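You operate a simulated robot arm through the tools that you are given. There is no shell and no other tool. Be economical: measure what you need, move in short steps, check, and stop when the job is done.

Carry out the task below with a simulated two-armed robot. There is one attempt and no reset: what you move stays moved.

TASK
Rod out the blocked pump coupling and fit the dust cap.
Fine: main switch off first; red gripped rod to the bottom at least twice and put it back; both cam arms down. Set down upright: hose rod.

The check looks at the end state, three seconds after you hand in, the way a careful person would. Anything else that was tipped, shoved, dropped, spilled or broken makes it a failure. Lids that push on must go on centred and level and be pressed home; caps that screw on are set level and turned clockwise until they are tight.

THE ROBOT
Two 7-joint arms with two-finger parallel grippers on one trunk, on a base that drives. Base frame: it is fixed to the floor where the robot stands at the start and does not move with it; the origin is under the middle of the robot, x ahead of it, y to its left, z up. Readings come in m, rad, newtons and seconds.
The left shoulder is at the start at [0.07, 0.134, 1.301], the right one opposite. With the tool pointing down near the work surface each hand reaches from about 0.1 to 0.6 m from the robot's upright axis, wherever it stands, measured 20 degrees to its own side. Places, roughly: black hose [-0.25, -1.75, 1]; bleed valve [-0.1, -1, 0.7]; direction lever [0.4, -0.1, 1]; dust cap [-0.5, -2, 1]; hose brush (3x3x21 cm) [-0.6, -2.3, 0.9]; hose rod [-0.5, -1.75, 1]; main switch [0.5, 0, 1.2]; pump [0.2, -0.7, 0.4]; socket of the pump coupling [-0.2, -1.1, 0.9]; test cap [-0.5, -2, 1]; yellow hose [-0.5, -1.75, 1]. Payload 1.57 kg a hand.
The TCP of each hand is the grasp point between the finger pads, 0.03 m short of the fingertips. In the tool frame z runs along the fingers and y along their closing line. Largest opening 0.08 m; finger width 0.017, thickness 0.012; the body of the gripper, 0.04 by 0.082 m, starts 0.08 m behind the TCP.
Orientation is told as [roll, pitch, yaw] about the base's x, y, z axes, in that order, counted from this pose: with the fingers straight down and closing along the base's y, the tool's x points along the base's -x, its y along +y and its z along -z.

THE INTERFACE
- The arms move only by the tool servo_tool. It takes "left_motion", "right_motion" or both (then of equal length, played together; a hand with none holds still); each is text: rows parted by semicolons, each of 7 numbers parted by spaces: the shift along the tool's x, y, z in m, then the turn, a rotation vector about the tool's x, y, z in rad, then the gripper command, from -1 (shut) to 1 (fully open), values between in proportion. In form: dx dy dz wx wy wz fingers; .... A call has 1 to 10 rows; each row shifts and turns the commanded pose from where the row before left it, along the tool's axes as they then stand. A row lasts 0.2 s, in which the tool goes at most 0.05 m and 0.15 rad; a call with a longer step from one row to the next is refused whole, and so is a gripper value outside its range. Where a pose cannot be reached the arm comes as near as it can. A force on the tool above 40 N (or 10 N above the force at the start of the call, whichever is more), or a blocked arm, ends the call early, and 0.2 s more pass. The fingers move at their own pace (about 0.153 m/s each) and stop on an object; they squeeze with about 43 N. The grip force told is the motor's: it shows also when the fingers shut on nothing. Time passes only in rows, and 0.2 s behind the last, so rows that do not move let the fingers close. The reply holds the time, the measured pose of the TCP, the force on the tool along the base axes, the opening and the grip force, in the units named above and with some noise, with the torque about the TCP (base axes, N m) and any sound that the robot's microphone picked up.
- Cameras (640 x 400 px; columns grow to the right, rows downward): "scene" is now at [0.1359, -0.0112, 1.5228]; the picture's right is [-0.11, -0.99, 0.00], its down [-0.62, 0.07, -0.78] and it looks along [0.77, -0.09, -0.63] (base axes); focal length 218 px, centre (320, 200). "left" rides on the left gripper at [0.072, 0.007, -0.122] in its tool frame; the picture's right is [-0.09, 1.00, 0.00], its down [-0.84, -0.08, -0.54] and it looks along [-0.54, -0.05, 0.84] (tool axes); focal length 238 px, centre (320, 200). "right" rides on the right gripper at [0.072, -0.007, -0.122] in its tool frame; the picture's right is [0.09, 1.00, 0.00], its down [-0.84, 0.08, -0.54] and it looks along [-0.54, 0.05, 0.84] (tool axes); focal length 238 px, centre (320, 200). There is no depth. A picture from a camera that has moved, and an enlarged one, comes with that camera's place and axes in the base frame and with its lens.
- capture(camera): a new picture of that camera. No time passes.
- slide_trunk(by): slides the trunk up (or, below 0, down) by that many m; the arms and the scene camera ride with it, the base frame stays. It gives what a move gives, with no picture.
- base_move(legs): drives the robot by 1 to 6 legs, each [ahead, left, turn to the left] in m, m and rad, along the robot's own axes; the way and the turn of a leg run together, so that a leg with both is an arc; at most 1.5 m and 3.142 rad a leg. The arms and the cameras ride along, it lands a little off, and it stops where it bumps. It gives what a move gives.
- pan_tilt(pan, tilt): turns the head with the scene camera to pan (to the left, within 1.501 rad either way) and tilt (down, from -0.506 to 1.204), counted from straight ahead of the robot. It gives what a move gives.
- zoom(camera, box): a new picture of the part [left, top, right, bottom] of that camera's present view, enlarged. No time passes.
- close_job(): hands the job in; it is judged then, once.

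Work in short steps. Places have to be worked out from the pictures, the camera data and where the tool is seen: move nearer, look again, correct. Check each grasp and each placing, and mend what went wrong. You have 120 turns and 108 pictures in all, those below and enlarged ones among them. Open the grippers and draw the arms clear of the work before you hand the job in, unless the task says otherwise; then end with one line.

The tools are called after "Emit:" as a command line: name --argument value ..., lists and objects as JSON in quotes. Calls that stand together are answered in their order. servo_tool: Moves the arms, as the interface text tells. Its arguments: {"type":"object","properties":{"left_motion":{"type":"string"},"right_motion":{"type":"string"}},"required":[]} The other tools are called the same way: slide_trunk (by) slides the trunk up or down; base_move (legs) drives the base; pan_tilt (pan, tilt) turns the head that bears the scene camera; capture (camera) takes a picture; zoom (camera, box) takes an enlarged picture of a part of a camera's view; close_job () hands the job in.

At the start:

```text
t: 0.0
left_eef_pos: [0.4102, 0.1692, 1.3637]
left_orientation: [-0.002, 0.003, 0.004]
left_ft_force: [0.9, -0.5, 0.0]
left_moment: [-0.02, 0.04, -0.01]
left_gripper_width: 0.0797
left_finger_force: 0.1
right_eef_pos: [0.3583, -0.153, 1.3856]
right_orientation: [0.0, -0.001, 0.001]
right_ft_force: [0.1, -0.9, 1.0]
right_moment: [0.0, 0.01, 0.02]
right_gripper_width: 0.0798
right_finger_force: 0.0
trunk travel left (down, up): [-0.875, 0.065]
robot x, y, heading: [-0.001, -0.0034, 0.002]
head pan, tilt: [-0.113, 0.677]
```

scene: 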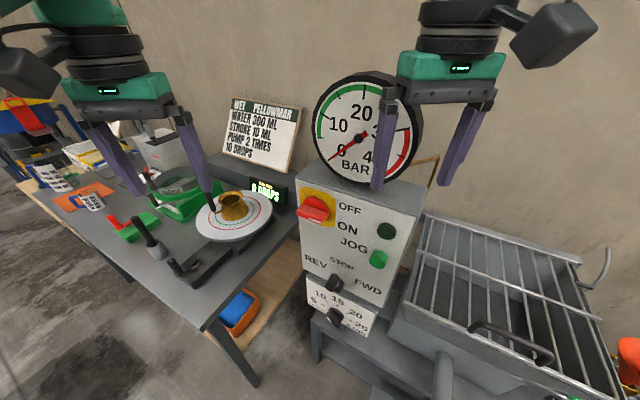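
right: 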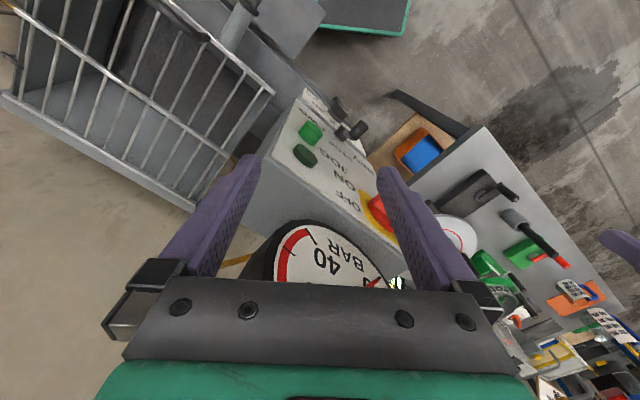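
left: 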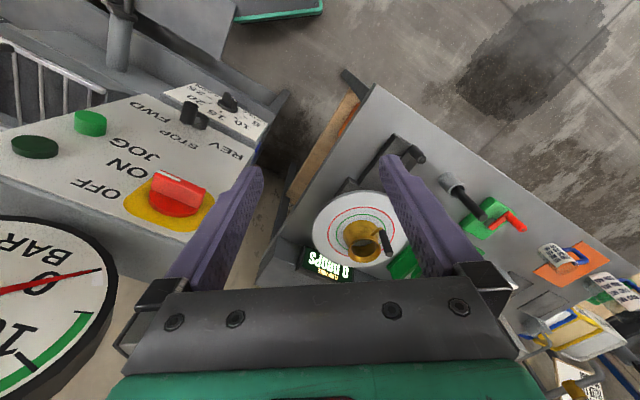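

The panel with the red main switch is ahead of me. I'll look closer at the switch first.

Emit:
zoom --camera "scene" --box '[260, 160, 440, 360]'

Emit:
zoom --camera "left" --box '[0, 80, 280, 260]'

```text
2.00 times, centred on (350, 260) of scene
camera zoom: at [0.1359, -0.0112, 1.5228], right [-0.11, -0.99, 0.0], down [-0.62, 0.07, -0.78], along [0.77, -0.09, -0.63], focal length 436 px, centre (260, 80)
```

zoom: 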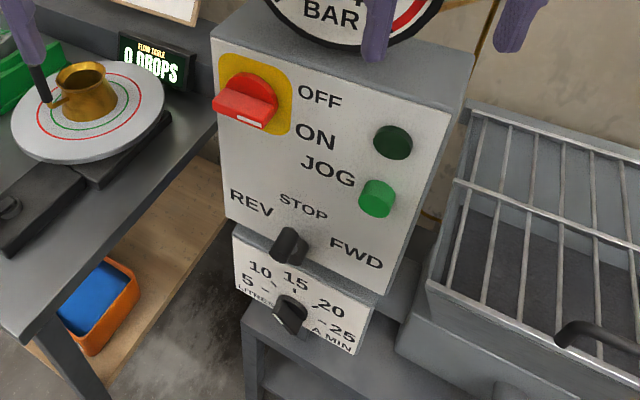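

```text
2.22 times, centred on (140, 170) of left
camera zoom: at [0.3386, 0.1749, 1.4858], right [0.09, 1.0, 0.0], down [0.84, -0.08, 0.54], along [0.54, -0.05, -0.84], focal length 530 px, centre (720, 267)
```

zoom: 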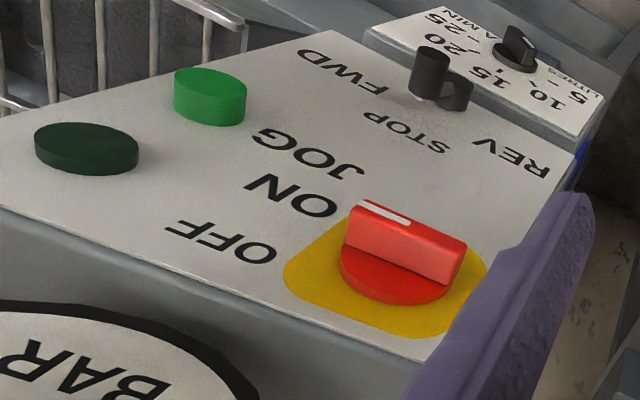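

The switch's white mark points right, somewhere between the OFF and ON labels. The panel stands vertical and is yawed about 35°, with the switch near [0.50,-0.04,1.21]. I'll look around to the right before acting.

Emit:
pan_tilt --pan -1.0 --tilt 0.5

Emit:
capture --camera "scene"

Emit:
pan_tilt --pan -1.5 --tilt 0.5

Emit:
capture --camera "scene"

```text
t: 1.2
left_eef_pos: [0.4102, 0.1696, 1.3634]
left_orientation: [-0.003, 0.002, 0.002]
left_ft_force: [-0.2, -0.4, -0.2]
left_moment: [0.0, 0.02, -0.01]
left_gripper_width: 0.0801
left_finger_force: 0.1
right_eef_pos: [0.3573, -0.1549, 1.3861]
right_orientation: [0.0, 0.0, -0.001]
right_ft_force: [0.2, 0.1, -0.1]
right_moment: [0.0, -0.01, -0.01]
right_gripper_width: 0.08
right_finger_force: 0.1
trunk travel left (down, up): [-0.875, 0.065]
robot x, y, heading: [0.0024, -0.0015, -0.002]
head pan, tilt: [-1.0, 0.499]
```

```text
102 pictures are left
camera scene: at [0.0999, -0.078, 1.5385], right [-0.84, -0.54, 0.0], down [-0.26, 0.4, -0.88], along [0.47, -0.74, -0.48], focal length 218 px, centre (320, 200)
```

scene: 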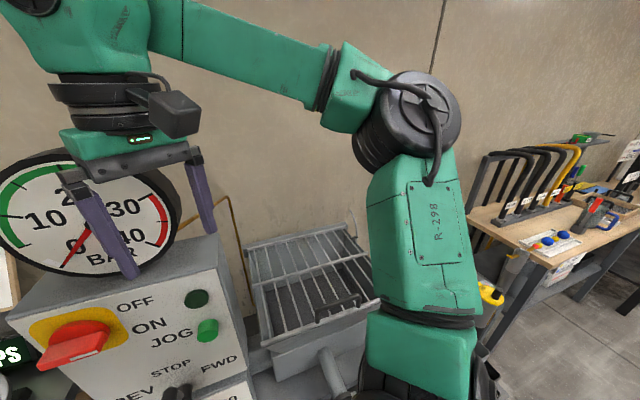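

```text
t: 2.1
left_eef_pos: [0.4102, 0.1696, 1.365]
left_orientation: [-0.003, 0.001, 0.003]
left_ft_force: [0.6, 0.3, -0.2]
left_moment: [0.02, -0.03, 0.03]
left_gripper_width: 0.0799
left_finger_force: 0.1
right_eef_pos: [0.3571, -0.1544, 1.3849]
right_orientation: [0.001, 0.002, 0.0]
right_ft_force: [0.0, 0.0, -0.6]
right_moment: [0.0, 0.02, 0.0]
right_gripper_width: 0.0799
right_finger_force: 0.0
trunk travel left (down, up): [-0.875, 0.065]
robot x, y, heading: [-0.0008, -0.0022, -0.003]
head pan, tilt: [-1.499, 0.499]
```

```text
101 pictures are left
camera scene: at [0.0573, -0.0922, 1.5385], right [-1.0, -0.07, 0.0], down [-0.03, 0.48, -0.88], along [0.06, -0.88, -0.48], focal length 218 px, centre (320, 200)
```

scene: 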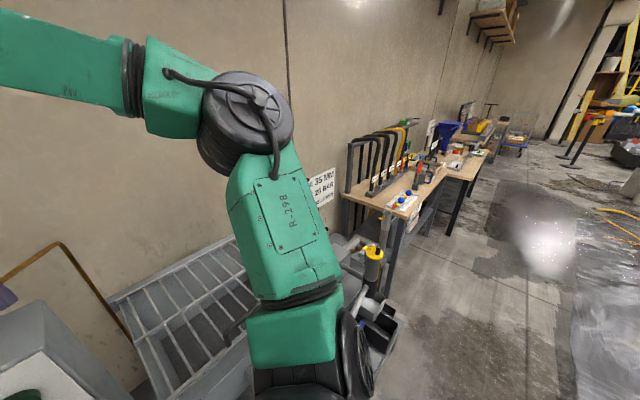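

I'll back the base off a little and face the panel, so the left arm can come at the switch along its axis.

Emit:
base_move --legs '[[-0.2, 0.1, -0.3]]'

Emit:
servo_tool --left_motion "0 0 0 0 -0.145 0 1;0 0 0 0 -0.145 0 1;0 0 0 0 -0.145 0 1;0 0 0 0 -0.145 0 1;0 0 0 0 -0.145 0 1;0 0 0 0 -0.145 0 1;0 0 0 0 -0.145 0 1;0 0 0 0 -0.145 0 1;0 0 0 0 -0.145 0 1;0 0 0 0 -0.145 0 1"

Emit:
pan_tilt --pan -0.15 --tilt 0.5

Emit:
capture --camera "scene"

Emit:
capture --camera "left"

```text
t: 3.8
left_eef_pos: [0.266, 0.1674, 1.3625]
left_orientation: [0.0, 0.005, -0.294]
left_ft_force: [0.0, -0.2, 0.7]
left_moment: [0.0, 0.04, 0.02]
left_gripper_width: 0.0797
left_finger_force: 0.0
right_eef_pos: [0.1213, -0.1284, 1.3843]
right_orientation: [0.002, 0.004, -0.295]
right_ft_force: [0.4, -0.3, -0.5]
right_moment: [0.04, 0.05, -0.02]
right_gripper_width: 0.08
right_finger_force: 0.0
trunk travel left (down, up): [-0.875, 0.065]
robot x, y, heading: [-0.1784, 0.1233, -0.293]
head pan, tilt: [-1.499, 0.499]
```

```text
t: 6.0
left_eef_pos: [0.2994, 0.1366, 1.3672]
left_orientation: [0.093, -1.408, -0.411]
left_ft_force: [0.1, -0.3, 0.0]
left_moment: [0.03, 0.0, 0.02]
left_gripper_width: 0.08
left_finger_force: 0.1
left hand out of reach, approached as far as the arm can: row 6, 7, 8, 9
right_eef_pos: [0.1158, -0.129, 1.3848]
right_orientation: [0.003, 0.001, -0.293]
right_ft_force: [-0.2, -0.4, 0.5]
right_moment: [0.05, 0.0, 0.01]
right_gripper_width: 0.0802
right_finger_force: 0.0
trunk travel left (down, up): [-0.875, 0.065]
robot x, y, heading: [-0.1802, 0.1303, -0.295]
head pan, tilt: [-1.499, 0.499]
```

```text
t: 7.5
left_eef_pos: [0.3028, 0.1397, 1.3678]
left_orientation: [0.069, -1.408, -0.391]
left_ft_force: [-0.1, 0.5, 0.0]
left_moment: [0.01, 0.01, 0.0]
left_gripper_width: 0.0799
left_finger_force: 0.1
right_eef_pos: [0.1178, -0.1242, 1.3861]
right_orientation: [0.0, 0.001, -0.296]
right_ft_force: [0.3, -0.7, 0.4]
right_moment: [-0.01, -0.03, -0.04]
right_gripper_width: 0.08
right_finger_force: 0.1
trunk travel left (down, up): [-0.875, 0.065]
robot x, y, heading: [-0.177, 0.1238, -0.292]
head pan, tilt: [-0.15, 0.499]
```

```text
100 pictures are left
camera scene: at [-0.0493, 0.0719, 1.5385], right [-0.43, -0.9, 0.0], down [-0.43, 0.21, -0.88], along [0.79, -0.38, -0.48], focal length 218 px, centre (320, 200)
```

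scene: 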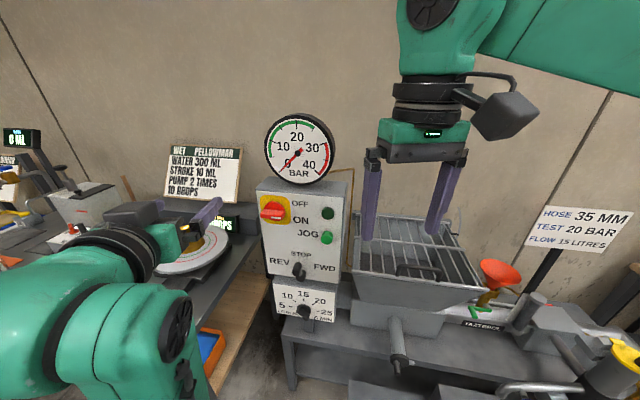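

```text
99 pictures are left
camera left: at [0.1792, 0.1882, 1.3158], right [0.33, 0.94, 0.1], down [-0.41, 0.04, 0.91], along [0.85, -0.34, 0.4], focal length 238 px, centre (320, 200)
```

left: 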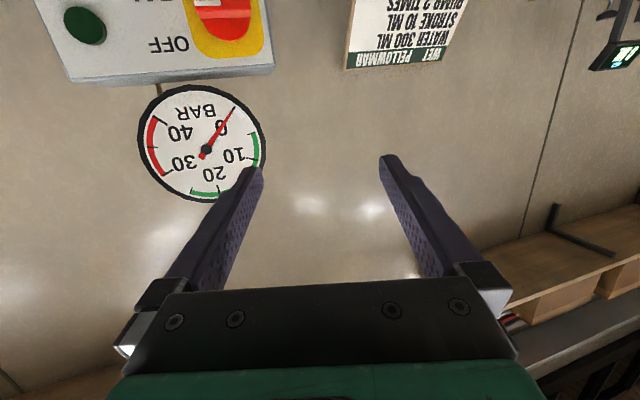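

The panel is now seen nearly square on; I'll zoom to read the switch mark.

Emit:
zoom --camera "scene" --box '[250, 180, 350, 242]'

Emit:
zoom --camera "scene" --box '[440, 180, 640, 400]'

```text
6.40 times, centred on (300, 211) of scene
camera zoom: at [-0.0493, 0.0719, 1.5385], right [-0.43, -0.9, 0.0], down [-0.43, 0.21, -0.88], along [0.79, -0.38, -0.48], focal length 1396 px, centre (448, 130)
```

zoom: 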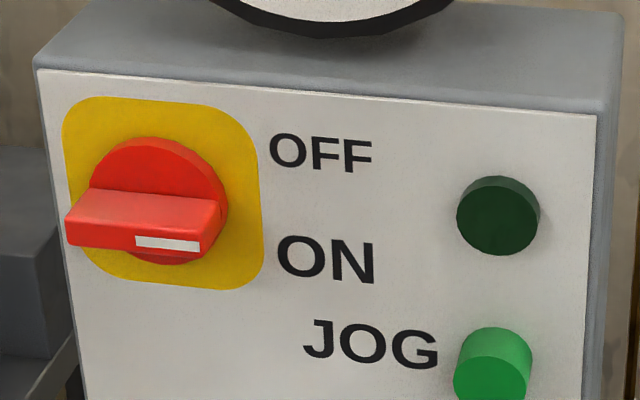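

```text
1.82 times, centred on (540, 290) of scene
camera zoom: at [-0.0493, 0.0719, 1.5385], right [-0.43, -0.9, 0.0], down [-0.43, 0.21, -0.88], along [0.79, -0.38, -0.48], focal length 397 px, centre (-80, 36)
```

zoom: 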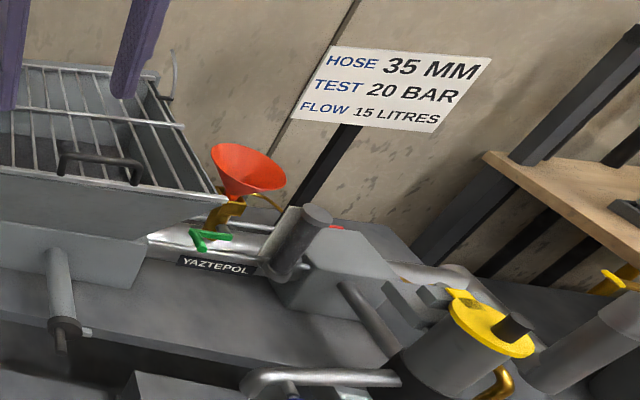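

The mark points right at ON, so OFF should be a quarter turn counter-clockwise. I'll bring the left hand in front of the knob.

Emit:
servo_tool --left_motion "0.029 -0.015 0.02 0 0 0 1;0.029 -0.015 0.02 0 0 0 1;0.029 -0.015 0.02 0 0 0 1;0.029 -0.015 0.02 0 0 0 1;0.029 -0.015 0.02 0 0 0 1;0 0 0 0.0725 -0.039 0 1;0 0 0 0.0725 -0.039 0 1;0 0 0 0.0725 -0.039 0 1;0 0 0 0.0725 -0.039 0 1;0 0 0 0 0 0 1"

Emit:
capture --camera "left"

```text
t: 9.7
left_eef_pos: [0.3493, 0.0479, 1.2068]
left_orientation: [-1.307, -1.559, 0.696]
left_ft_force: [1.0, 0.1, 0.5]
left_moment: [0.03, -0.01, -0.02]
left_gripper_width: 0.0799
left_finger_force: 0.1
right_eef_pos: [0.1183, -0.1234, 1.3847]
right_orientation: [0.0, 0.001, -0.295]
right_ft_force: [0.1, -0.6, -0.5]
right_moment: [-0.02, -0.02, 0.04]
right_gripper_width: 0.0803
right_finger_force: 0.1
trunk travel left (down, up): [-0.875, 0.065]
robot x, y, heading: [-0.1797, 0.129, -0.292]
head pan, tilt: [-0.15, 0.499]
```

```text
96 pictures are left
camera left: at [0.2536, 0.1211, 1.1354], right [0.57, 0.82, 0.08], down [-0.48, 0.25, 0.84], along [0.67, -0.52, 0.54], focal length 238 px, centre (320, 200)
```

left: 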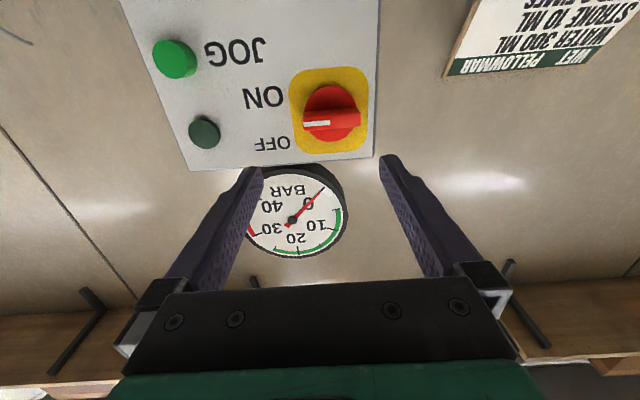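

The knob triangulates to [0.498,-0.038,1.202] and the tool axis is square to the panel. I'll shift sideways and roll the hand +90°, so the fingers close vertically on the knob's bar.

Emit:
servo_tool --left_motion "0.005 0.0145 0 0 0 0.15 1;0 0 0 0 0 0.15 1;0 0 0 0 0 0.15 1;0 0 0 0 0 0.15 1;0 0 0 0 0 0.15 1;0 0 0 0 0 0.15 1;0 0 0 0 0 0.15 1;0 0 0 0 0 0.15 1;0 0 0 0 0 0.15 1;0 0 0 0 0 0.15 1"

Emit:
servo_tool --left_motion "0 0 0.03 0 0 0.07 0;0 0 0.03 0 0 0 0;0 0 0 0 0 0 0"

Emit:
capture --camera "left"

```text
t: 11.9
left_eef_pos: [0.3587, 0.0594, 1.2016]
left_orientation: [1.569, -0.083, -2.18]
left_ft_force: [0.1, 0.2, -0.5]
left_moment: [-0.01, -0.01, 0.02]
left_gripper_width: 0.0801
left_finger_force: 0.1
right_eef_pos: [0.117, -0.1247, 1.3852]
right_orientation: [-0.001, -0.003, -0.296]
right_ft_force: [-0.5, 0.0, -0.1]
right_moment: [0.03, 0.0, 0.01]
right_gripper_width: 0.0798
right_finger_force: 0.1
trunk travel left (down, up): [-0.875, 0.065]
robot x, y, heading: [-0.1767, 0.1267, -0.291]
head pan, tilt: [-0.15, 0.499]
```

```text
t: 12.7
left_eef_pos: [0.406, 0.0237, 1.2027]
left_orientation: [1.567, -0.012, -2.18]
left_ft_force: [-0.2, 0.0, 0.9]
left_moment: [-0.01, -0.01, 0.01]
left_gripper_width: 0.0399
left_finger_force: 0.1
right_eef_pos: [0.1174, -0.1228, 1.3858]
right_orientation: [0.001, 0.001, -0.294]
right_ft_force: [-0.3, -1.1, -0.7]
right_moment: [-0.02, -0.01, 0.01]
right_gripper_width: 0.0802
right_finger_force: 0.0
trunk travel left (down, up): [-0.875, 0.065]
robot x, y, heading: [-0.1834, 0.1259, -0.297]
head pan, tilt: [-0.15, 0.499]
```

```text
95 pictures are left
camera left: at [0.3481, 0.152, 1.2083], right [-0.04, -0.07, 1.0], down [-0.92, -0.38, -0.06], along [0.38, -0.92, -0.05], focal length 238 px, centre (320, 200)
```

left: 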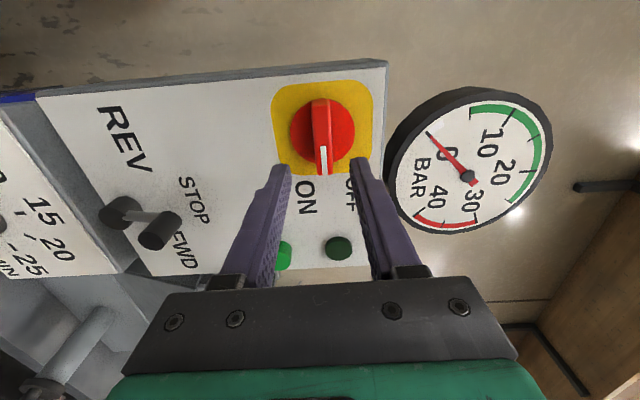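

The bar lies between the fingers. I'll advance so the fingertips reach about 2 cm short of the panel and look again.

Emit:
servo_tool --left_motion "0 0 0.03 0 0 0 0;0 0 0.03 0 0 0 0;0 0 0.01 0 0 0 0;0 0 0 0 0 0 0"

Emit:
capture --camera "left"

Emit:
capture --camera "scene"

```text
t: 13.7
left_eef_pos: [0.4652, -0.0164, 1.2016]
left_orientation: [1.568, -0.014, -2.182]
left_ft_force: [0.1, 0.3, 1.1]
left_moment: [0.01, -0.02, -0.02]
left_gripper_width: 0.04
left_finger_force: 0.0
right_eef_pos: [0.1176, -0.1244, 1.3855]
right_orientation: [0.0, -0.001, -0.295]
right_ft_force: [-0.2, 0.6, 0.9]
right_moment: [-0.02, 0.02, -0.01]
right_gripper_width: 0.08
right_finger_force: 0.1
trunk travel left (down, up): [-0.875, 0.065]
robot x, y, heading: [-0.1783, 0.1258, -0.294]
head pan, tilt: [-0.15, 0.499]
```

```text
94 pictures are left
camera left: at [0.4071, 0.1125, 1.207], right [-0.04, -0.07, 1.0], down [-0.92, -0.38, -0.06], along [0.38, -0.92, -0.05], focal length 238 px, centre (320, 200)
```

left: 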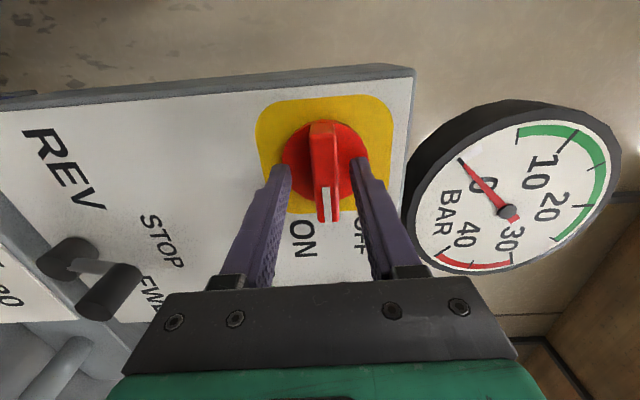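

```text
93 pictures are left
camera scene: at [-0.0495, 0.0719, 1.5385], right [-0.43, -0.9, 0.0], down [-0.43, 0.21, -0.88], along [0.79, -0.38, -0.48], focal length 218 px, centre (320, 200)
```

scene: 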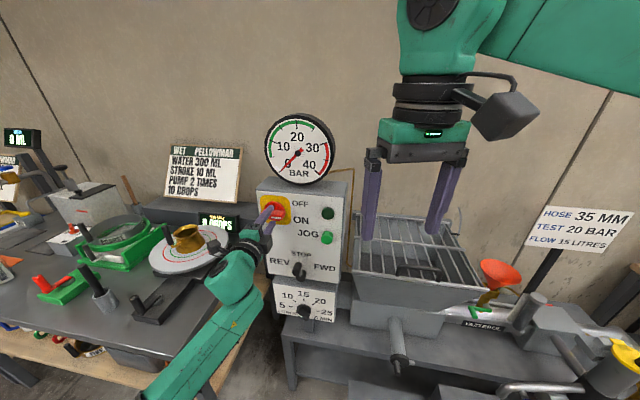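

The fingers now straddle the bar. I'll close them.

Emit:
servo_tool --left_motion "0 0 0.004 0 0 0 -1;0 0 0 0 0 0 -1;0 0 0 0 0 0 -1"

```text
t: 14.5
left_eef_pos: [0.4665, -0.0171, 1.2044]
left_orientation: [1.572, -0.013, -2.179]
left_ft_force: [4.0, 1.6, 16.4]
left_moment: [-0.07, -0.05, -0.36]
left_gripper_width: 0.0159
left_finger_force: 31.5
right_eef_pos: [0.1155, -0.123, 1.3855]
right_orientation: [0.0, -0.002, -0.296]
right_ft_force: [-0.4, 0.7, 0.7]
right_moment: [0.01, -0.03, 0.01]
right_gripper_width: 0.08
right_finger_force: 0.0
trunk travel left (down, up): [-0.875, 0.065]
robot x, y, heading: [-0.1809, 0.1303, -0.291]
head pan, tilt: [-0.15, 0.499]
```

The grip is on the 16 mm bar. I'll turn it counter-clockwise to OFF.

Emit:
servo_tool --left_motion "0 0.003 0 0 0 0 -1;0 0 0 0 0 -0.13 -1;0 0 0 0 0 -0.13 -1;0 0 0 0 0 -0.13 -1;0 0 0 0 0 -0.13 -1;0 0 0 0 0 -0.13 -1;0 0 0 0 0 -0.13 -1"

Emit:
capture --camera "left"

```text
t: 16.1
left_eef_pos: [0.4658, -0.0159, 1.2036]
left_orientation: [1.563, -0.799, -2.174]
left_ft_force: [-7.3, 3.8, -1.3]
left_moment: [0.56, 0.79, -0.02]
left_gripper_width: 0.0162
left_finger_force: 31.2
right_eef_pos: [0.1146, -0.123, 1.3867]
right_orientation: [0.001, -0.002, -0.295]
right_ft_force: [-0.1, 0.0, 0.2]
right_moment: [-0.01, 0.01, 0.03]
right_gripper_width: 0.0801
right_finger_force: 0.1
trunk travel left (down, up): [-0.875, 0.065]
robot x, y, heading: [-0.1807, 0.1276, -0.292]
head pan, tilt: [-0.15, 0.499]
```

```text
92 pictures are left
camera left: at [0.3977, 0.0977, 1.157], right [0.37, 0.53, 0.76], down [-0.81, -0.22, 0.55], along [0.45, -0.82, 0.35], focal length 238 px, centre (320, 200)
```

left: 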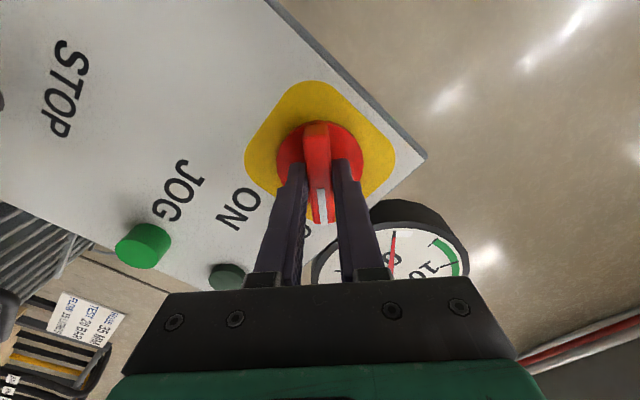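

The knob turns with the hand. I'll go on to a quarter turn, watching torque and sound.

Emit:
servo_tool --left_motion "0 0 0 0 0 -0.13 -1;0 0 0 0 0 -0.13 -1;0 0 0 0 0 -0.13 -1;0 0 0 0 0 -0.13 -1;0 0 0 0 0 -0.13 -1;0 0 0 0 0 -0.13 -1;0 0 0 0 0 0 -1"

```text
t: 17.7
left_eef_pos: [0.4646, -0.0161, 1.2038]
left_orientation: [-0.498, -1.56, -0.111]
left_ft_force: [-21.2, 3.0, -22.1]
left_moment: [0.42, 0.14, -0.89]
left_gripper_width: 0.016
left_finger_force: 31.1
right_eef_pos: [0.1142, -0.1249, 1.3857]
right_orientation: [0.001, -0.001, -0.297]
right_ft_force: [0.1, 0.1, -0.6]
right_moment: [0.0, 0.03, 0.02]
right_gripper_width: 0.08
right_finger_force: 0.1
trunk travel left (down, up): [-0.875, 0.065]
robot x, y, heading: [-0.181, 0.125, -0.293]
head pan, tilt: [-0.15, 0.499]
```

A quarter turn is done. I'll release, back off and look.

Emit:
servo_tool --left_motion "0 0 0 0 0 0 0.2;0 0 0 0 0 0 0.2;0 0 -0.03 0 0 0 0.2;0 0 -0.04 0 0 0 0.2;0 0 -0.04 0 0 0 0.2;0 0 -0.04 0 0 0 0.2"

Emit:
capture --camera "left"

```text
t: 19.1
left_eef_pos: [0.3419, 0.0686, 1.2048]
left_orientation: [-0.973, -1.566, 0.365]
left_ft_force: [-0.3, 0.4, -0.5]
left_moment: [0.0, 0.05, 0.0]
left_gripper_width: 0.0477
left_finger_force: 0.1
right_eef_pos: [0.1165, -0.1233, 1.3864]
right_orientation: [-0.001, -0.002, -0.295]
right_ft_force: [0.9, 0.8, -0.2]
right_moment: [-0.04, 0.0, -0.01]
right_gripper_width: 0.08
right_finger_force: 0.1
trunk travel left (down, up): [-0.875, 0.065]
robot x, y, heading: [-0.1792, 0.1268, -0.297]
head pan, tilt: [-0.15, 0.499]
```

```text
91 pictures are left
camera left: at [0.2466, 0.1427, 1.1324], right [0.57, 0.82, 0.09], down [-0.48, 0.25, 0.84], along [0.66, -0.52, 0.54], focal length 238 px, centre (320, 200)
```

left: 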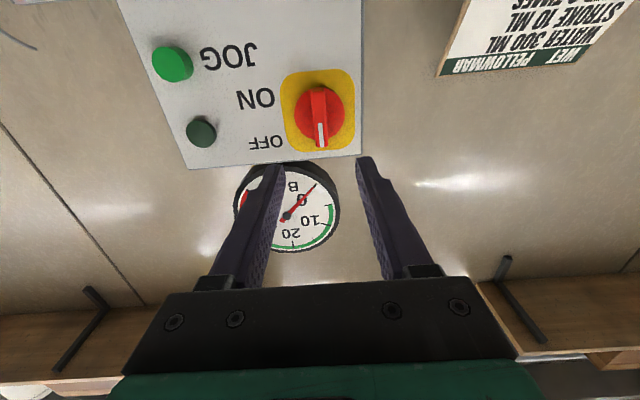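

The mark points up to OFF. I'll turn the left hand back to pointing down, then turn the base square to the bench line and drive along it to the socket.

Emit:
servo_tool --left_motion "-0.015 0 -0.02 0 0.15 0 0.2;-0.015 0 -0.02 0 0.15 0 0.2;-0.015 0 -0.02 0 0.15 0 0.2;-0.015 0 -0.02 0 0.15 0 0.2;-0.015 0 -0.02 0 0.15 0 0.2;0 0 -0.02 0 0.15 0 0.2;0 0 -0.02 0 0.15 0 0.2;0 0 -0.02 0 0.15 0 0.2;0 0 -0.02 0 0.15 0 0.2;0 0 -0.02 0 0.15 0 0.2"

Emit:
base_move --legs '[[-0.1, 0, -0.31], [0, -0.6, 0]]'

Emit:
pan_tilt --pan -0.4 --tilt 0.7

Emit:
capture --camera "scene"

```text
t: 21.3
left_eef_pos: [0.2537, 0.1294, 1.3911]
left_orientation: [-0.006, -0.066, -0.612]
left_ft_force: [-0.7, -1.1, 0.3]
left_moment: [0.01, 0.02, -0.01]
left_gripper_width: 0.0482
left_finger_force: 0.0
left hand out of reach, approached as far as the arm can: row 2, 4
right_eef_pos: [0.117, -0.1288, 1.3845]
right_orientation: [0.002, 0.0, -0.296]
right_ft_force: [-0.8, -1.0, 0.1]
right_moment: [0.02, -0.01, 0.03]
right_gripper_width: 0.0801
right_finger_force: 0.0
trunk travel left (down, up): [-0.875, 0.065]
robot x, y, heading: [-0.1786, 0.1275, -0.295]
head pan, tilt: [-0.15, 0.499]
```

```text
t: 25.7
left_eef_pos: [-0.1924, -0.4463, 1.3914]
left_orientation: [-0.005, -0.067, -0.918]
left_ft_force: [0.3, -0.1, 0.7]
left_moment: [0.01, 0.04, 0.01]
left_gripper_width: 0.0483
left_finger_force: 0.0
right_eef_pos: [-0.4024, -0.6493, 1.3851]
right_orientation: [-0.002, 0.001, -0.603]
right_ft_force: [0.8, -0.2, 0.2]
right_moment: [0.0, -0.02, -0.01]
right_gripper_width: 0.0797
right_finger_force: 0.1
trunk travel left (down, up): [-0.875, 0.065]
robot x, y, heading: [-0.6108, -0.3221, -0.603]
head pan, tilt: [-0.15, 0.499]
```

```text
t: 26.5
left_eef_pos: [-0.1939, -0.4486, 1.3907]
left_orientation: [-0.004, -0.067, -0.916]
left_ft_force: [-0.7, 0.7, 0.7]
left_moment: [0.02, 0.0, 0.01]
left_gripper_width: 0.0482
left_finger_force: 0.0
right_eef_pos: [-0.4014, -0.6512, 1.3853]
right_orientation: [-0.001, 0.0, -0.603]
right_ft_force: [-0.6, -0.3, 0.2]
right_moment: [-0.04, 0.01, 0.04]
right_gripper_width: 0.0797
right_finger_force: 0.0
trunk travel left (down, up): [-0.875, 0.065]
robot x, y, heading: [-0.6098, -0.3212, -0.603]
head pan, tilt: [-0.4, 0.7]
```

```text
90 pictures are left
camera scene: at [-0.5221, -0.4224, 1.5208], right [-0.84, -0.54, 0.0], down [-0.35, 0.54, -0.77], along [0.41, -0.64, -0.64], focal length 218 px, centre (320, 200)
```

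scene: 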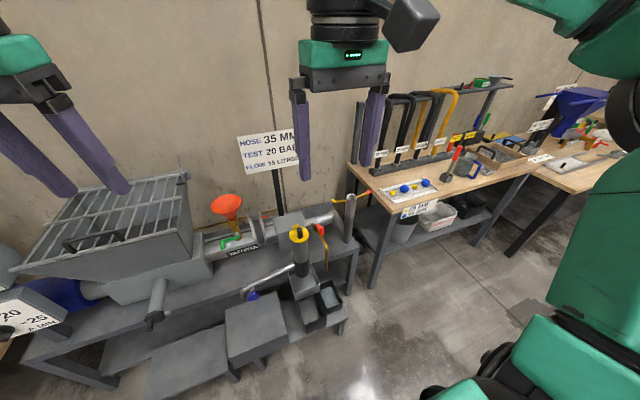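

The coupling area and the tool bench are in view; I'll zoom into both.

Emit:
zoom --camera "scene" --box '[190, 170, 390, 330]'

Emit:
zoom --camera "scene" --box '[340, 70, 540, 230]'

```text
2.50 times, centred on (290, 250) of scene
camera zoom: at [-0.5221, -0.4224, 1.5208], right [-0.84, -0.54, 0.0], down [-0.35, 0.54, -0.77], along [0.41, -0.64, -0.64], focal length 545 px, centre (395, 75)
```

zoom: 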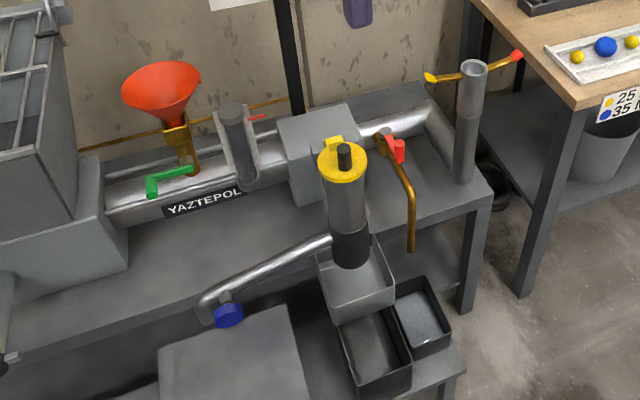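

```text
2.50 times, centred on (440, 150) of scene
camera zoom: at [-0.5221, -0.4224, 1.5208], right [-0.84, -0.54, 0.0], down [-0.35, 0.54, -0.77], along [0.41, -0.64, -0.64], focal length 545 px, centre (20, 325)
```

zoom: 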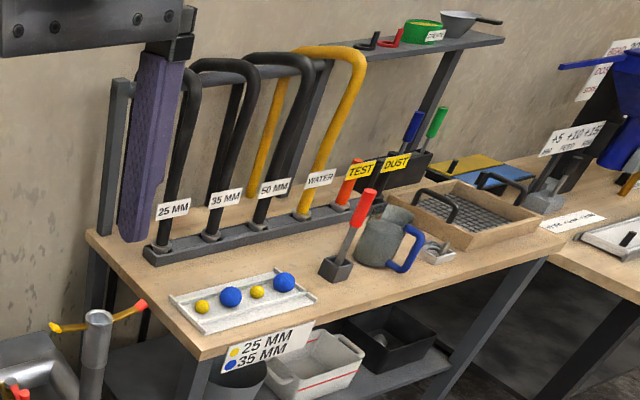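

The socket is the upright pipe with the two cam arms, and the red-gripped rod stands in a block on the tool bench. I'll drive further along the line, between the two.

Emit:
base_move --legs '[[0, -0.85, 0]]'

Emit:
pan_tilt --pan -0.3 --tilt 0.7

Emit:
capture --camera "scene"

```text
t: 31.0
left_eef_pos: [-0.6753, -1.1485, 1.39]
left_orientation: [-0.005, -0.067, -0.919]
left_ft_force: [0.3, 0.6, -0.2]
left_moment: [-0.01, 0.01, -0.01]
left_gripper_width: 0.0479
left_finger_force: 0.1
right_eef_pos: [-0.8851, -1.3508, 1.3844]
right_orientation: [-0.001, 0.0, -0.605]
right_ft_force: [0.1, -0.2, 0.0]
right_moment: [0.01, 0.02, 0.0]
right_gripper_width: 0.0799
right_finger_force: 0.0
trunk travel left (down, up): [-0.875, 0.065]
robot x, y, heading: [-1.0948, -1.0224, -0.61]
head pan, tilt: [-0.4, 0.7]
```

```text
t: 31.6
left_eef_pos: [-0.6762, -1.1482, 1.3908]
left_orientation: [-0.003, -0.068, -0.919]
left_ft_force: [0.4, -0.8, -0.3]
left_moment: [0.0, -0.01, 0.05]
left_gripper_width: 0.0479
left_finger_force: 0.0
right_eef_pos: [-0.8866, -1.3518, 1.3854]
right_orientation: [0.0, 0.0, -0.606]
right_ft_force: [0.3, -0.5, -1.3]
right_moment: [-0.01, 0.02, -0.03]
right_gripper_width: 0.0801
right_finger_force: 0.0
trunk travel left (down, up): [-0.875, 0.065]
robot x, y, heading: [-1.0952, -1.025, -0.61]
head pan, tilt: [-0.3, 0.7]
```

```text
87 pictures are left
camera scene: at [-0.9982, -1.1176, 1.5208], right [-0.79, -0.62, 0.0], down [-0.4, 0.51, -0.76], along [0.47, -0.6, -0.64], focal length 218 px, centre (320, 200)
```

scene: 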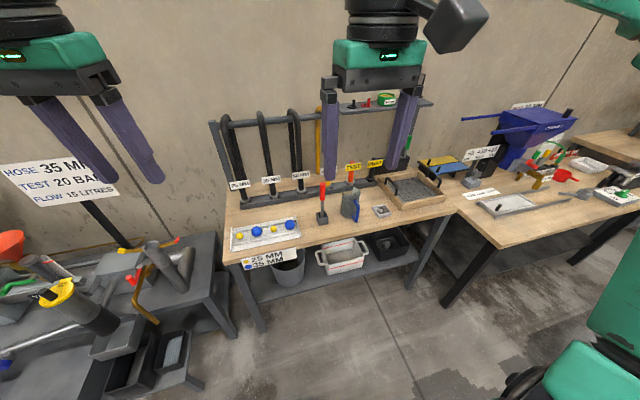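

The rod stands at the bench front; I'll zoom on the rod and caps, and on the socket.

Emit:
zoom --camera "scene" --box '[280, 130, 440, 250]'

Emit:
zoom --camera "scene" --box '[80, 215, 240, 335]'

```text
3.33 times, centred on (360, 190) of scene
camera zoom: at [-0.9982, -1.1176, 1.5208], right [-0.79, -0.62, 0.0], down [-0.4, 0.51, -0.76], along [0.47, -0.6, -0.64], focal length 727 px, centre (187, 233)
```

zoom: 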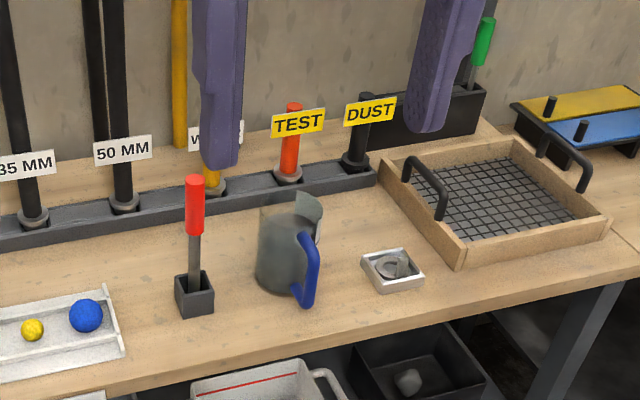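

```text
3.33 times, centred on (160, 275) of scene
camera zoom: at [-0.9982, -1.1176, 1.5208], right [-0.79, -0.62, 0.0], down [-0.4, 0.51, -0.76], along [0.47, -0.6, -0.64], focal length 727 px, centre (853, -50)
```

zoom: 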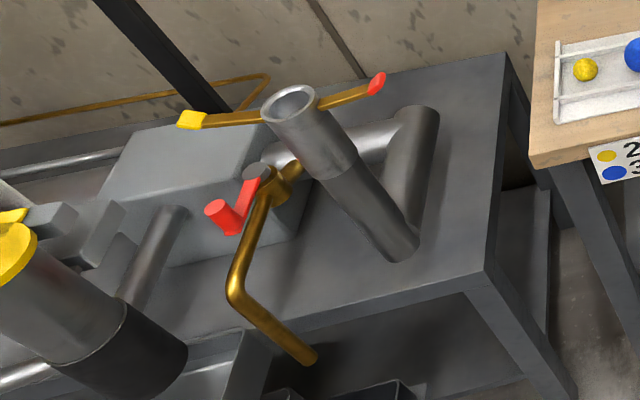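

I'll drive forward and slightly right so the rod comes within the right hand's reach.

Emit:
base_move --legs '[[0.2, -0.07, 0]]'

Emit:
capture --camera "right"

Emit:
pan_tilt --pan -0.2 --tilt 0.9

Emit:
capture --camera "scene"

```text
t: 33.3
left_eef_pos: [-0.5564, -1.3156, 1.3921]
left_orientation: [-0.003, -0.072, -0.918]
left_ft_force: [-0.4, 0.6, -0.1]
left_moment: [-0.04, 0.01, -0.02]
left_gripper_width: 0.048
left_finger_force: 0.0
right_eef_pos: [-0.766, -1.5193, 1.3868]
right_orientation: [-0.002, -0.003, -0.605]
right_ft_force: [-1.0, -0.1, -0.3]
right_moment: [-0.02, -0.03, 0.01]
right_gripper_width: 0.0801
right_finger_force: 0.0
trunk travel left (down, up): [-0.875, 0.065]
robot x, y, heading: [-0.968, -1.1904, -0.608]
head pan, tilt: [-0.3, 0.7]
```

```text
84 pictures are left
camera right: at [-0.8285, -1.4817, 1.5099], right [0.49, 0.87, 0.0], down [0.73, -0.41, 0.55], along [0.47, -0.27, -0.84], focal length 238 px, centre (320, 200)
```

right: 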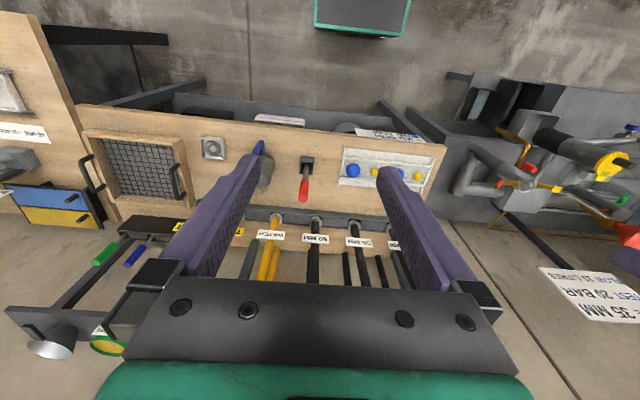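

```text
t: 34.0
left_eef_pos: [-0.5522, -1.3177, 1.3911]
left_orientation: [-0.004, -0.068, -0.92]
left_ft_force: [0.0, 0.8, 0.3]
left_moment: [0.05, -0.02, 0.02]
left_gripper_width: 0.0482
left_finger_force: 0.1
right_eef_pos: [-0.7628, -1.5205, 1.3863]
right_orientation: [0.001, -0.001, -0.603]
right_ft_force: [-0.1, -0.2, 0.4]
right_moment: [-0.03, -0.03, 0.02]
right_gripper_width: 0.0802
right_finger_force: 0.1
trunk travel left (down, up): [-0.875, 0.065]
robot x, y, heading: [-0.9702, -1.1899, -0.603]
head pan, tilt: [-0.201, 0.901]
```

```text
83 pictures are left
camera scene: at [-0.8755, -1.2752, 1.5048], right [-0.72, -0.69, 0.0], down [-0.54, 0.56, -0.62], along [0.43, -0.45, -0.78], focal length 218 px, centre (320, 200)
```

scene: 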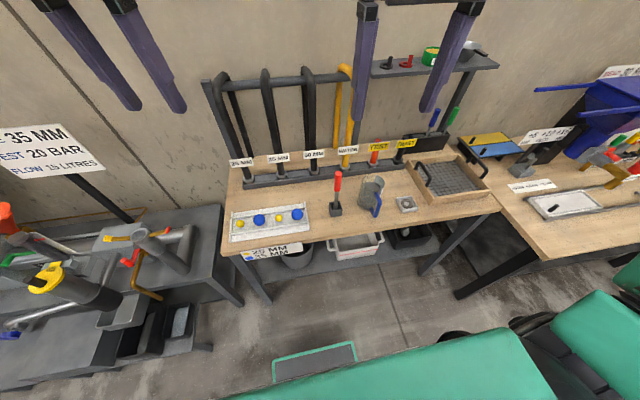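

The rod is near [-0.56,-1.69] with its grip top near z 1.0. I'll go 0.1 m closer and bring the right hand above it.

Emit:
base_move --legs '[[0.1, 0, 0]]'

Emit:
servo_tool --right_motion "-0.03 0.005 0.02 0 0 0 1;-0.03 0.005 0.02 0 0 0 1;-0.03 0.005 0.02 0 0 0 1;-0.03 0.005 0.02 0 0 0 1;0 0 0.02 0 0 0 1;0 0 0.02 0 0 0 1;0 0 0.02 0 0 0 1;0 0 0 0 0 0 1"

Emit:
capture --camera "right"

Emit:
capture --camera "scene"

```text
t: 35.2
left_eef_pos: [-0.4776, -1.3699, 1.3953]
left_orientation: [-0.003, -0.076, -0.915]
left_ft_force: [-0.4, 0.2, -0.2]
left_moment: [-0.01, -0.07, -0.02]
left_gripper_width: 0.0481
left_finger_force: 0.2
right_eef_pos: [-0.6853, -1.5718, 1.3888]
right_orientation: [-0.001, -0.007, -0.601]
right_ft_force: [-0.3, -0.3, 1.4]
right_moment: [-0.03, -0.03, 0.0]
right_gripper_width: 0.0801
right_finger_force: 0.0
trunk travel left (down, up): [-0.875, 0.065]
robot x, y, heading: [-0.8875, -1.2484, -0.603]
head pan, tilt: [-0.201, 0.901]
```

```text
t: 37.0
left_eef_pos: [-0.471, -1.3733, 1.3918]
left_orientation: [-0.005, -0.07, -0.918]
left_ft_force: [-0.8, 0.8, 0.1]
left_moment: [-0.04, 0.01, -0.01]
left_gripper_width: 0.0478
left_finger_force: 0.0
right_eef_pos: [-0.5828, -1.6248, 1.2514]
right_orientation: [0.0, -0.002, -0.6]
right_ft_force: [0.7, -1.1, -0.1]
right_moment: [-0.03, -0.01, -0.03]
right_gripper_width: 0.08
right_finger_force: 0.0
right hand out of reach, approached as far as the arm can: row 4
trunk travel left (down, up): [-0.875, 0.065]
robot x, y, heading: [-0.8914, -1.2452, -0.603]
head pan, tilt: [-0.201, 0.901]
```

```text
82 pictures are left
camera right: at [-0.6456, -1.5891, 1.3744], right [0.49, 0.87, 0.0], down [0.73, -0.41, 0.54], along [0.47, -0.26, -0.84], focal length 238 px, centre (320, 200)
```

right: 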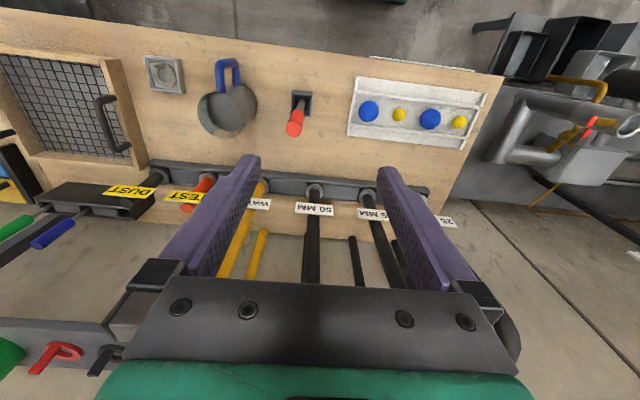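

```text
81 pictures are left
camera scene: at [-0.7933, -1.3315, 1.5047], right [-0.72, -0.7, 0.0], down [-0.55, 0.56, -0.62], along [0.43, -0.45, -0.78], focal length 218 px, centre (320, 200)
```

scene: 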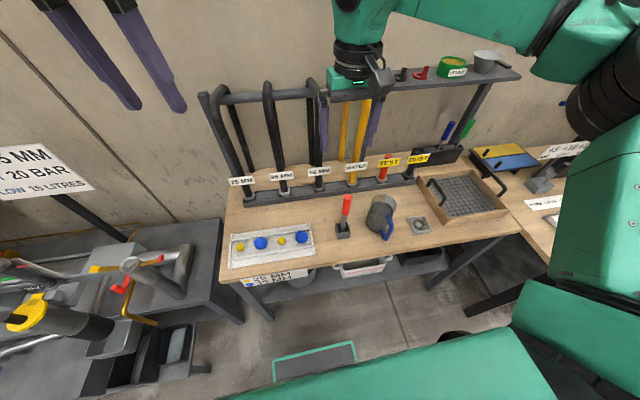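

The rod's grip top is at about [-0.58,-1.67,1.04] and the bench top at about 0.8. I'll come closer above it and re-measure.

Emit:
servo_tool --right_motion "-0.01 -0.011 0.03 0 0 0 1;-0.01 -0.011 0.03 0 0 0 1;-0.01 -0.011 0.03 0 0 0 1;0 0 0.02 0 0 0 1;0 0 0 0 0 0 1"

Emit:
capture --camera "right"

Emit:
capture --camera "scene"

```text
t: 38.2
left_eef_pos: [-0.4714, -1.375, 1.3906]
left_orientation: [-0.004, -0.068, -0.916]
left_ft_force: [0.2, -0.1, -0.6]
left_moment: [0.01, -0.02, 0.02]
left_gripper_width: 0.0481
left_finger_force: 0.1
right_eef_pos: [-0.5768, -1.6699, 1.1408]
right_orientation: [-0.001, -0.001, -0.599]
right_ft_force: [0.1, 0.0, 0.3]
right_moment: [0.02, 0.0, -0.01]
right_gripper_width: 0.0798
right_finger_force: 0.0
trunk travel left (down, up): [-0.875, 0.065]
robot x, y, heading: [-0.8867, -1.2488, -0.602]
head pan, tilt: [-0.201, 0.901]
```

```text
80 pictures are left
camera right: at [-0.6395, -1.6341, 1.2641], right [0.49, 0.87, 0.0], down [0.73, -0.41, 0.54], along [0.47, -0.26, -0.84], focal length 238 px, centre (320, 200)
```

right: 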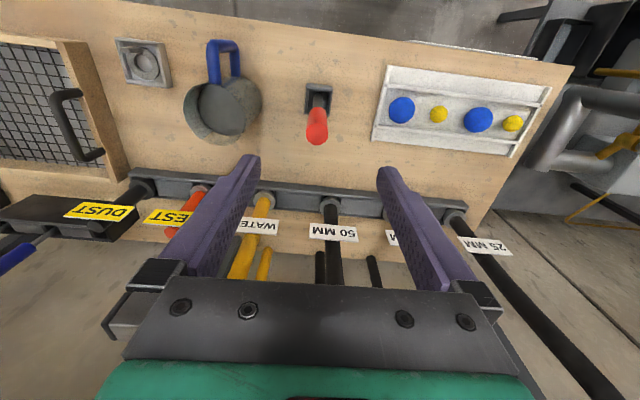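

```text
79 pictures are left
camera scene: at [-0.7929, -1.3318, 1.5046], right [-0.72, -0.7, 0.0], down [-0.55, 0.56, -0.62], along [0.43, -0.45, -0.78], focal length 218 px, centre (320, 200)
```

scene: 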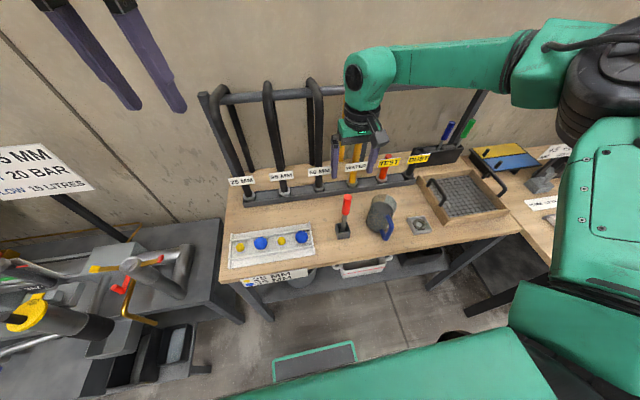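

The grip top is now at [-0.573,-1.675,1.022]. I'll descend onto the grip.

Emit:
servo_tool --right_motion "-0.006 -0.002 0.03 0 0 0 1;0 0 0.03 0 0 0 1;0 0 0.02 0 0 0 1;0 0 0.02 0 0 0 1;0 0 0 0 0 0 1"

Emit:
capture --camera "right"

Emit:
zoom --camera "scene" --box '[290, 120, 430, 250]'

```text
t: 39.4
left_eef_pos: [-0.4711, -1.3739, 1.3912]
left_orientation: [-0.003, -0.068, -0.916]
left_ft_force: [0.3, -0.1, -0.7]
left_moment: [0.0, -0.02, 0.02]
left_gripper_width: 0.0482
left_finger_force: 0.1
right_eef_pos: [-0.5744, -1.6723, 1.042]
right_orientation: [-0.001, -0.002, -0.6]
right_ft_force: [-0.6, 0.7, 0.2]
right_moment: [-0.01, 0.0, 0.01]
right_gripper_width: 0.08
right_finger_force: 0.0
trunk travel left (down, up): [-0.875, 0.065]
robot x, y, heading: [-0.8892, -1.2453, -0.602]
head pan, tilt: [-0.201, 0.901]
```

```text
78 pictures are left
camera right: at [-0.6385, -1.6369, 1.1649], right [0.49, 0.87, 0.0], down [0.73, -0.41, 0.54], along [0.48, -0.26, -0.84], focal length 238 px, centre (320, 200)
```

right: 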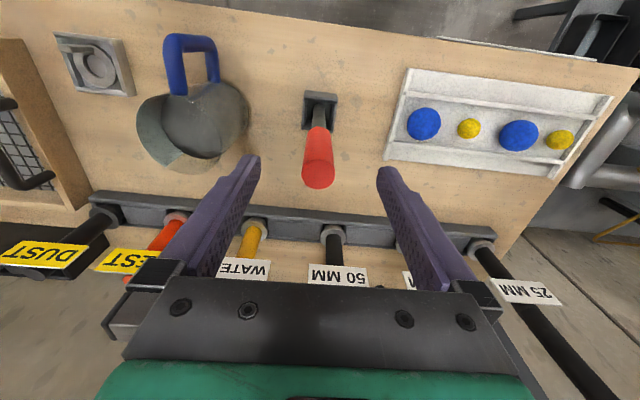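

```text
3.08 times, centred on (360, 185) of scene
camera zoom: at [-0.7928, -1.3321, 1.5046], right [-0.72, -0.7, 0.0], down [-0.55, 0.56, -0.62], along [0.43, -0.45, -0.78], focal length 671 px, centre (197, 246)
```

zoom: 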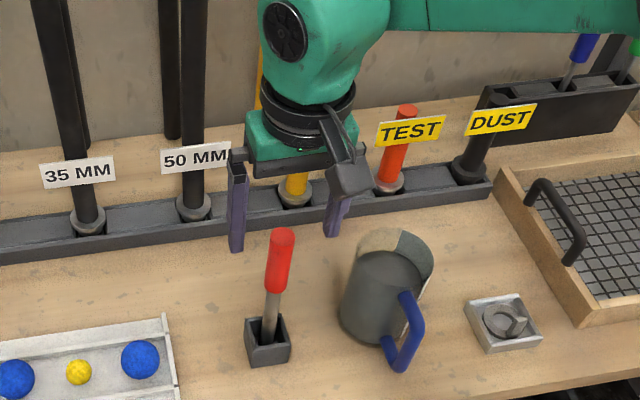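

The grip top lies on the tool axis. I'll descend 5 cm more and close.

Emit:
servo_tool --right_motion "0 0 0.02 0 0 0 1;0 0 0.02 0 0 0 1;0 0 0.01 0 0 0 1;0 0 0 0 0 0 1"

Emit:
capture --camera "right"

```text
t: 40.4
left_eef_pos: [-0.4714, -1.374, 1.3912]
left_orientation: [-0.003, -0.068, -0.917]
left_ft_force: [-0.6, -0.9, 0.3]
left_moment: [-0.03, 0.01, -0.02]
left_gripper_width: 0.0481
left_finger_force: 0.1
right_eef_pos: [-0.5955, -1.6742, 1.0049]
right_orientation: [0.002, -0.002, -0.599]
right_ft_force: [0.3, -0.6, 0.3]
right_moment: [-0.01, 0.01, 0.0]
right_gripper_width: 0.0799
right_finger_force: 0.0
right hand out of reach, approached as far as the arm can: row 1, 2, 3
trunk travel left (down, up): [-0.875, 0.065]
robot x, y, heading: [-0.885, -1.2455, -0.596]
head pan, tilt: [-0.201, 0.901]
```

```text
76 pictures are left
camera right: at [-0.6583, -1.6384, 1.1282], right [0.49, 0.87, 0.0], down [0.73, -0.41, 0.54], along [0.48, -0.26, -0.84], focal length 238 px, centre (320, 200)
```

right: 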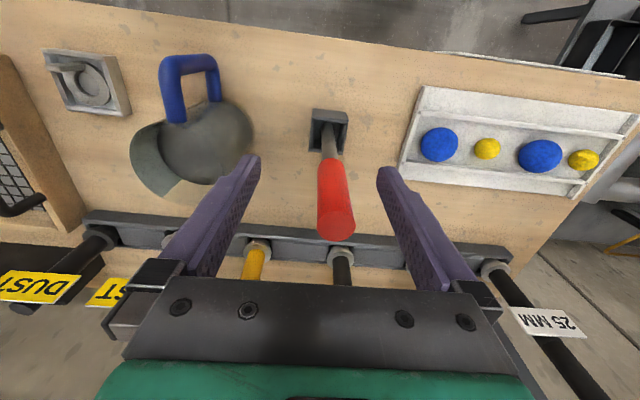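

The arm runs out of reach this low. I'll raise the hand and slide the trunk down 0.2 m.

Emit:
servo_tool --right_motion "0 0 -0.04 0 0 0 1;0 0 -0.04 0 0 0 1;0 0 -0.04 0 0 0 1;0 0 -0.04 0 0 0 1;0 0 -0.04 0 0 0 1;0 0 -0.04 0 0 0 1;0 0 0 0 0 0 1"

Emit:
slide_trunk --by -0.2

Emit:
capture --camera "right"

```text
t: 42.0
left_eef_pos: [-0.4703, -1.3748, 1.3913]
left_orientation: [-0.004, -0.068, -0.917]
left_ft_force: [0.2, 0.0, 0.2]
left_moment: [-0.02, 0.0, 0.03]
left_gripper_width: 0.048
left_finger_force: 0.1
right_eef_pos: [-0.5953, -1.674, 1.2465]
right_orientation: [0.0, 0.001, -0.599]
right_ft_force: [0.1, -1.3, 0.7]
right_moment: [-0.02, 0.02, 0.01]
right_gripper_width: 0.0799
right_finger_force: 0.0
trunk travel left (down, up): [-0.875, 0.065]
robot x, y, heading: [-0.8855, -1.2528, -0.599]
head pan, tilt: [-0.201, 0.901]
```

```text
t: 44.1
left_eef_pos: [-0.4701, -1.3735, 1.1916]
left_orientation: [-0.003, -0.067, -0.916]
left_ft_force: [0.1, -0.1, 0.6]
left_moment: [-0.02, 0.0, 0.01]
left_gripper_width: 0.0478
left_finger_force: 0.1
right_eef_pos: [-0.5935, -1.6733, 1.0474]
right_orientation: [0.0, 0.001, -0.6]
right_ft_force: [0.3, -0.2, -0.2]
right_moment: [0.02, 0.0, 0.03]
right_gripper_width: 0.0801
right_finger_force: 0.0
trunk travel left (down, up): [-0.675, 0.265]
robot x, y, heading: [-0.8904, -1.2491, -0.598]
head pan, tilt: [-0.201, 0.901]
```

```text
75 pictures are left
camera right: at [-0.6575, -1.6378, 1.1699], right [0.49, 0.87, 0.0], down [0.73, -0.41, 0.54], along [0.47, -0.26, -0.84], focal length 238 px, centre (320, 200)
```

right: 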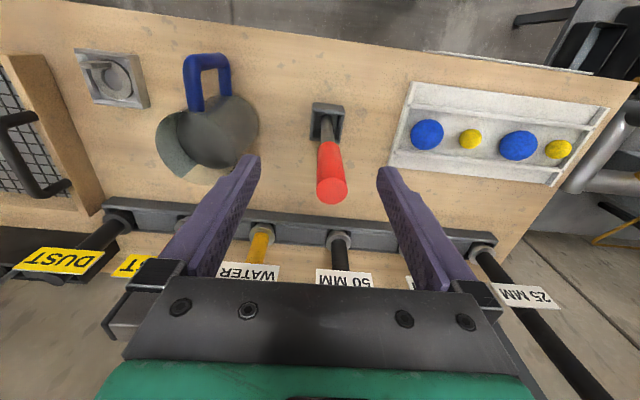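

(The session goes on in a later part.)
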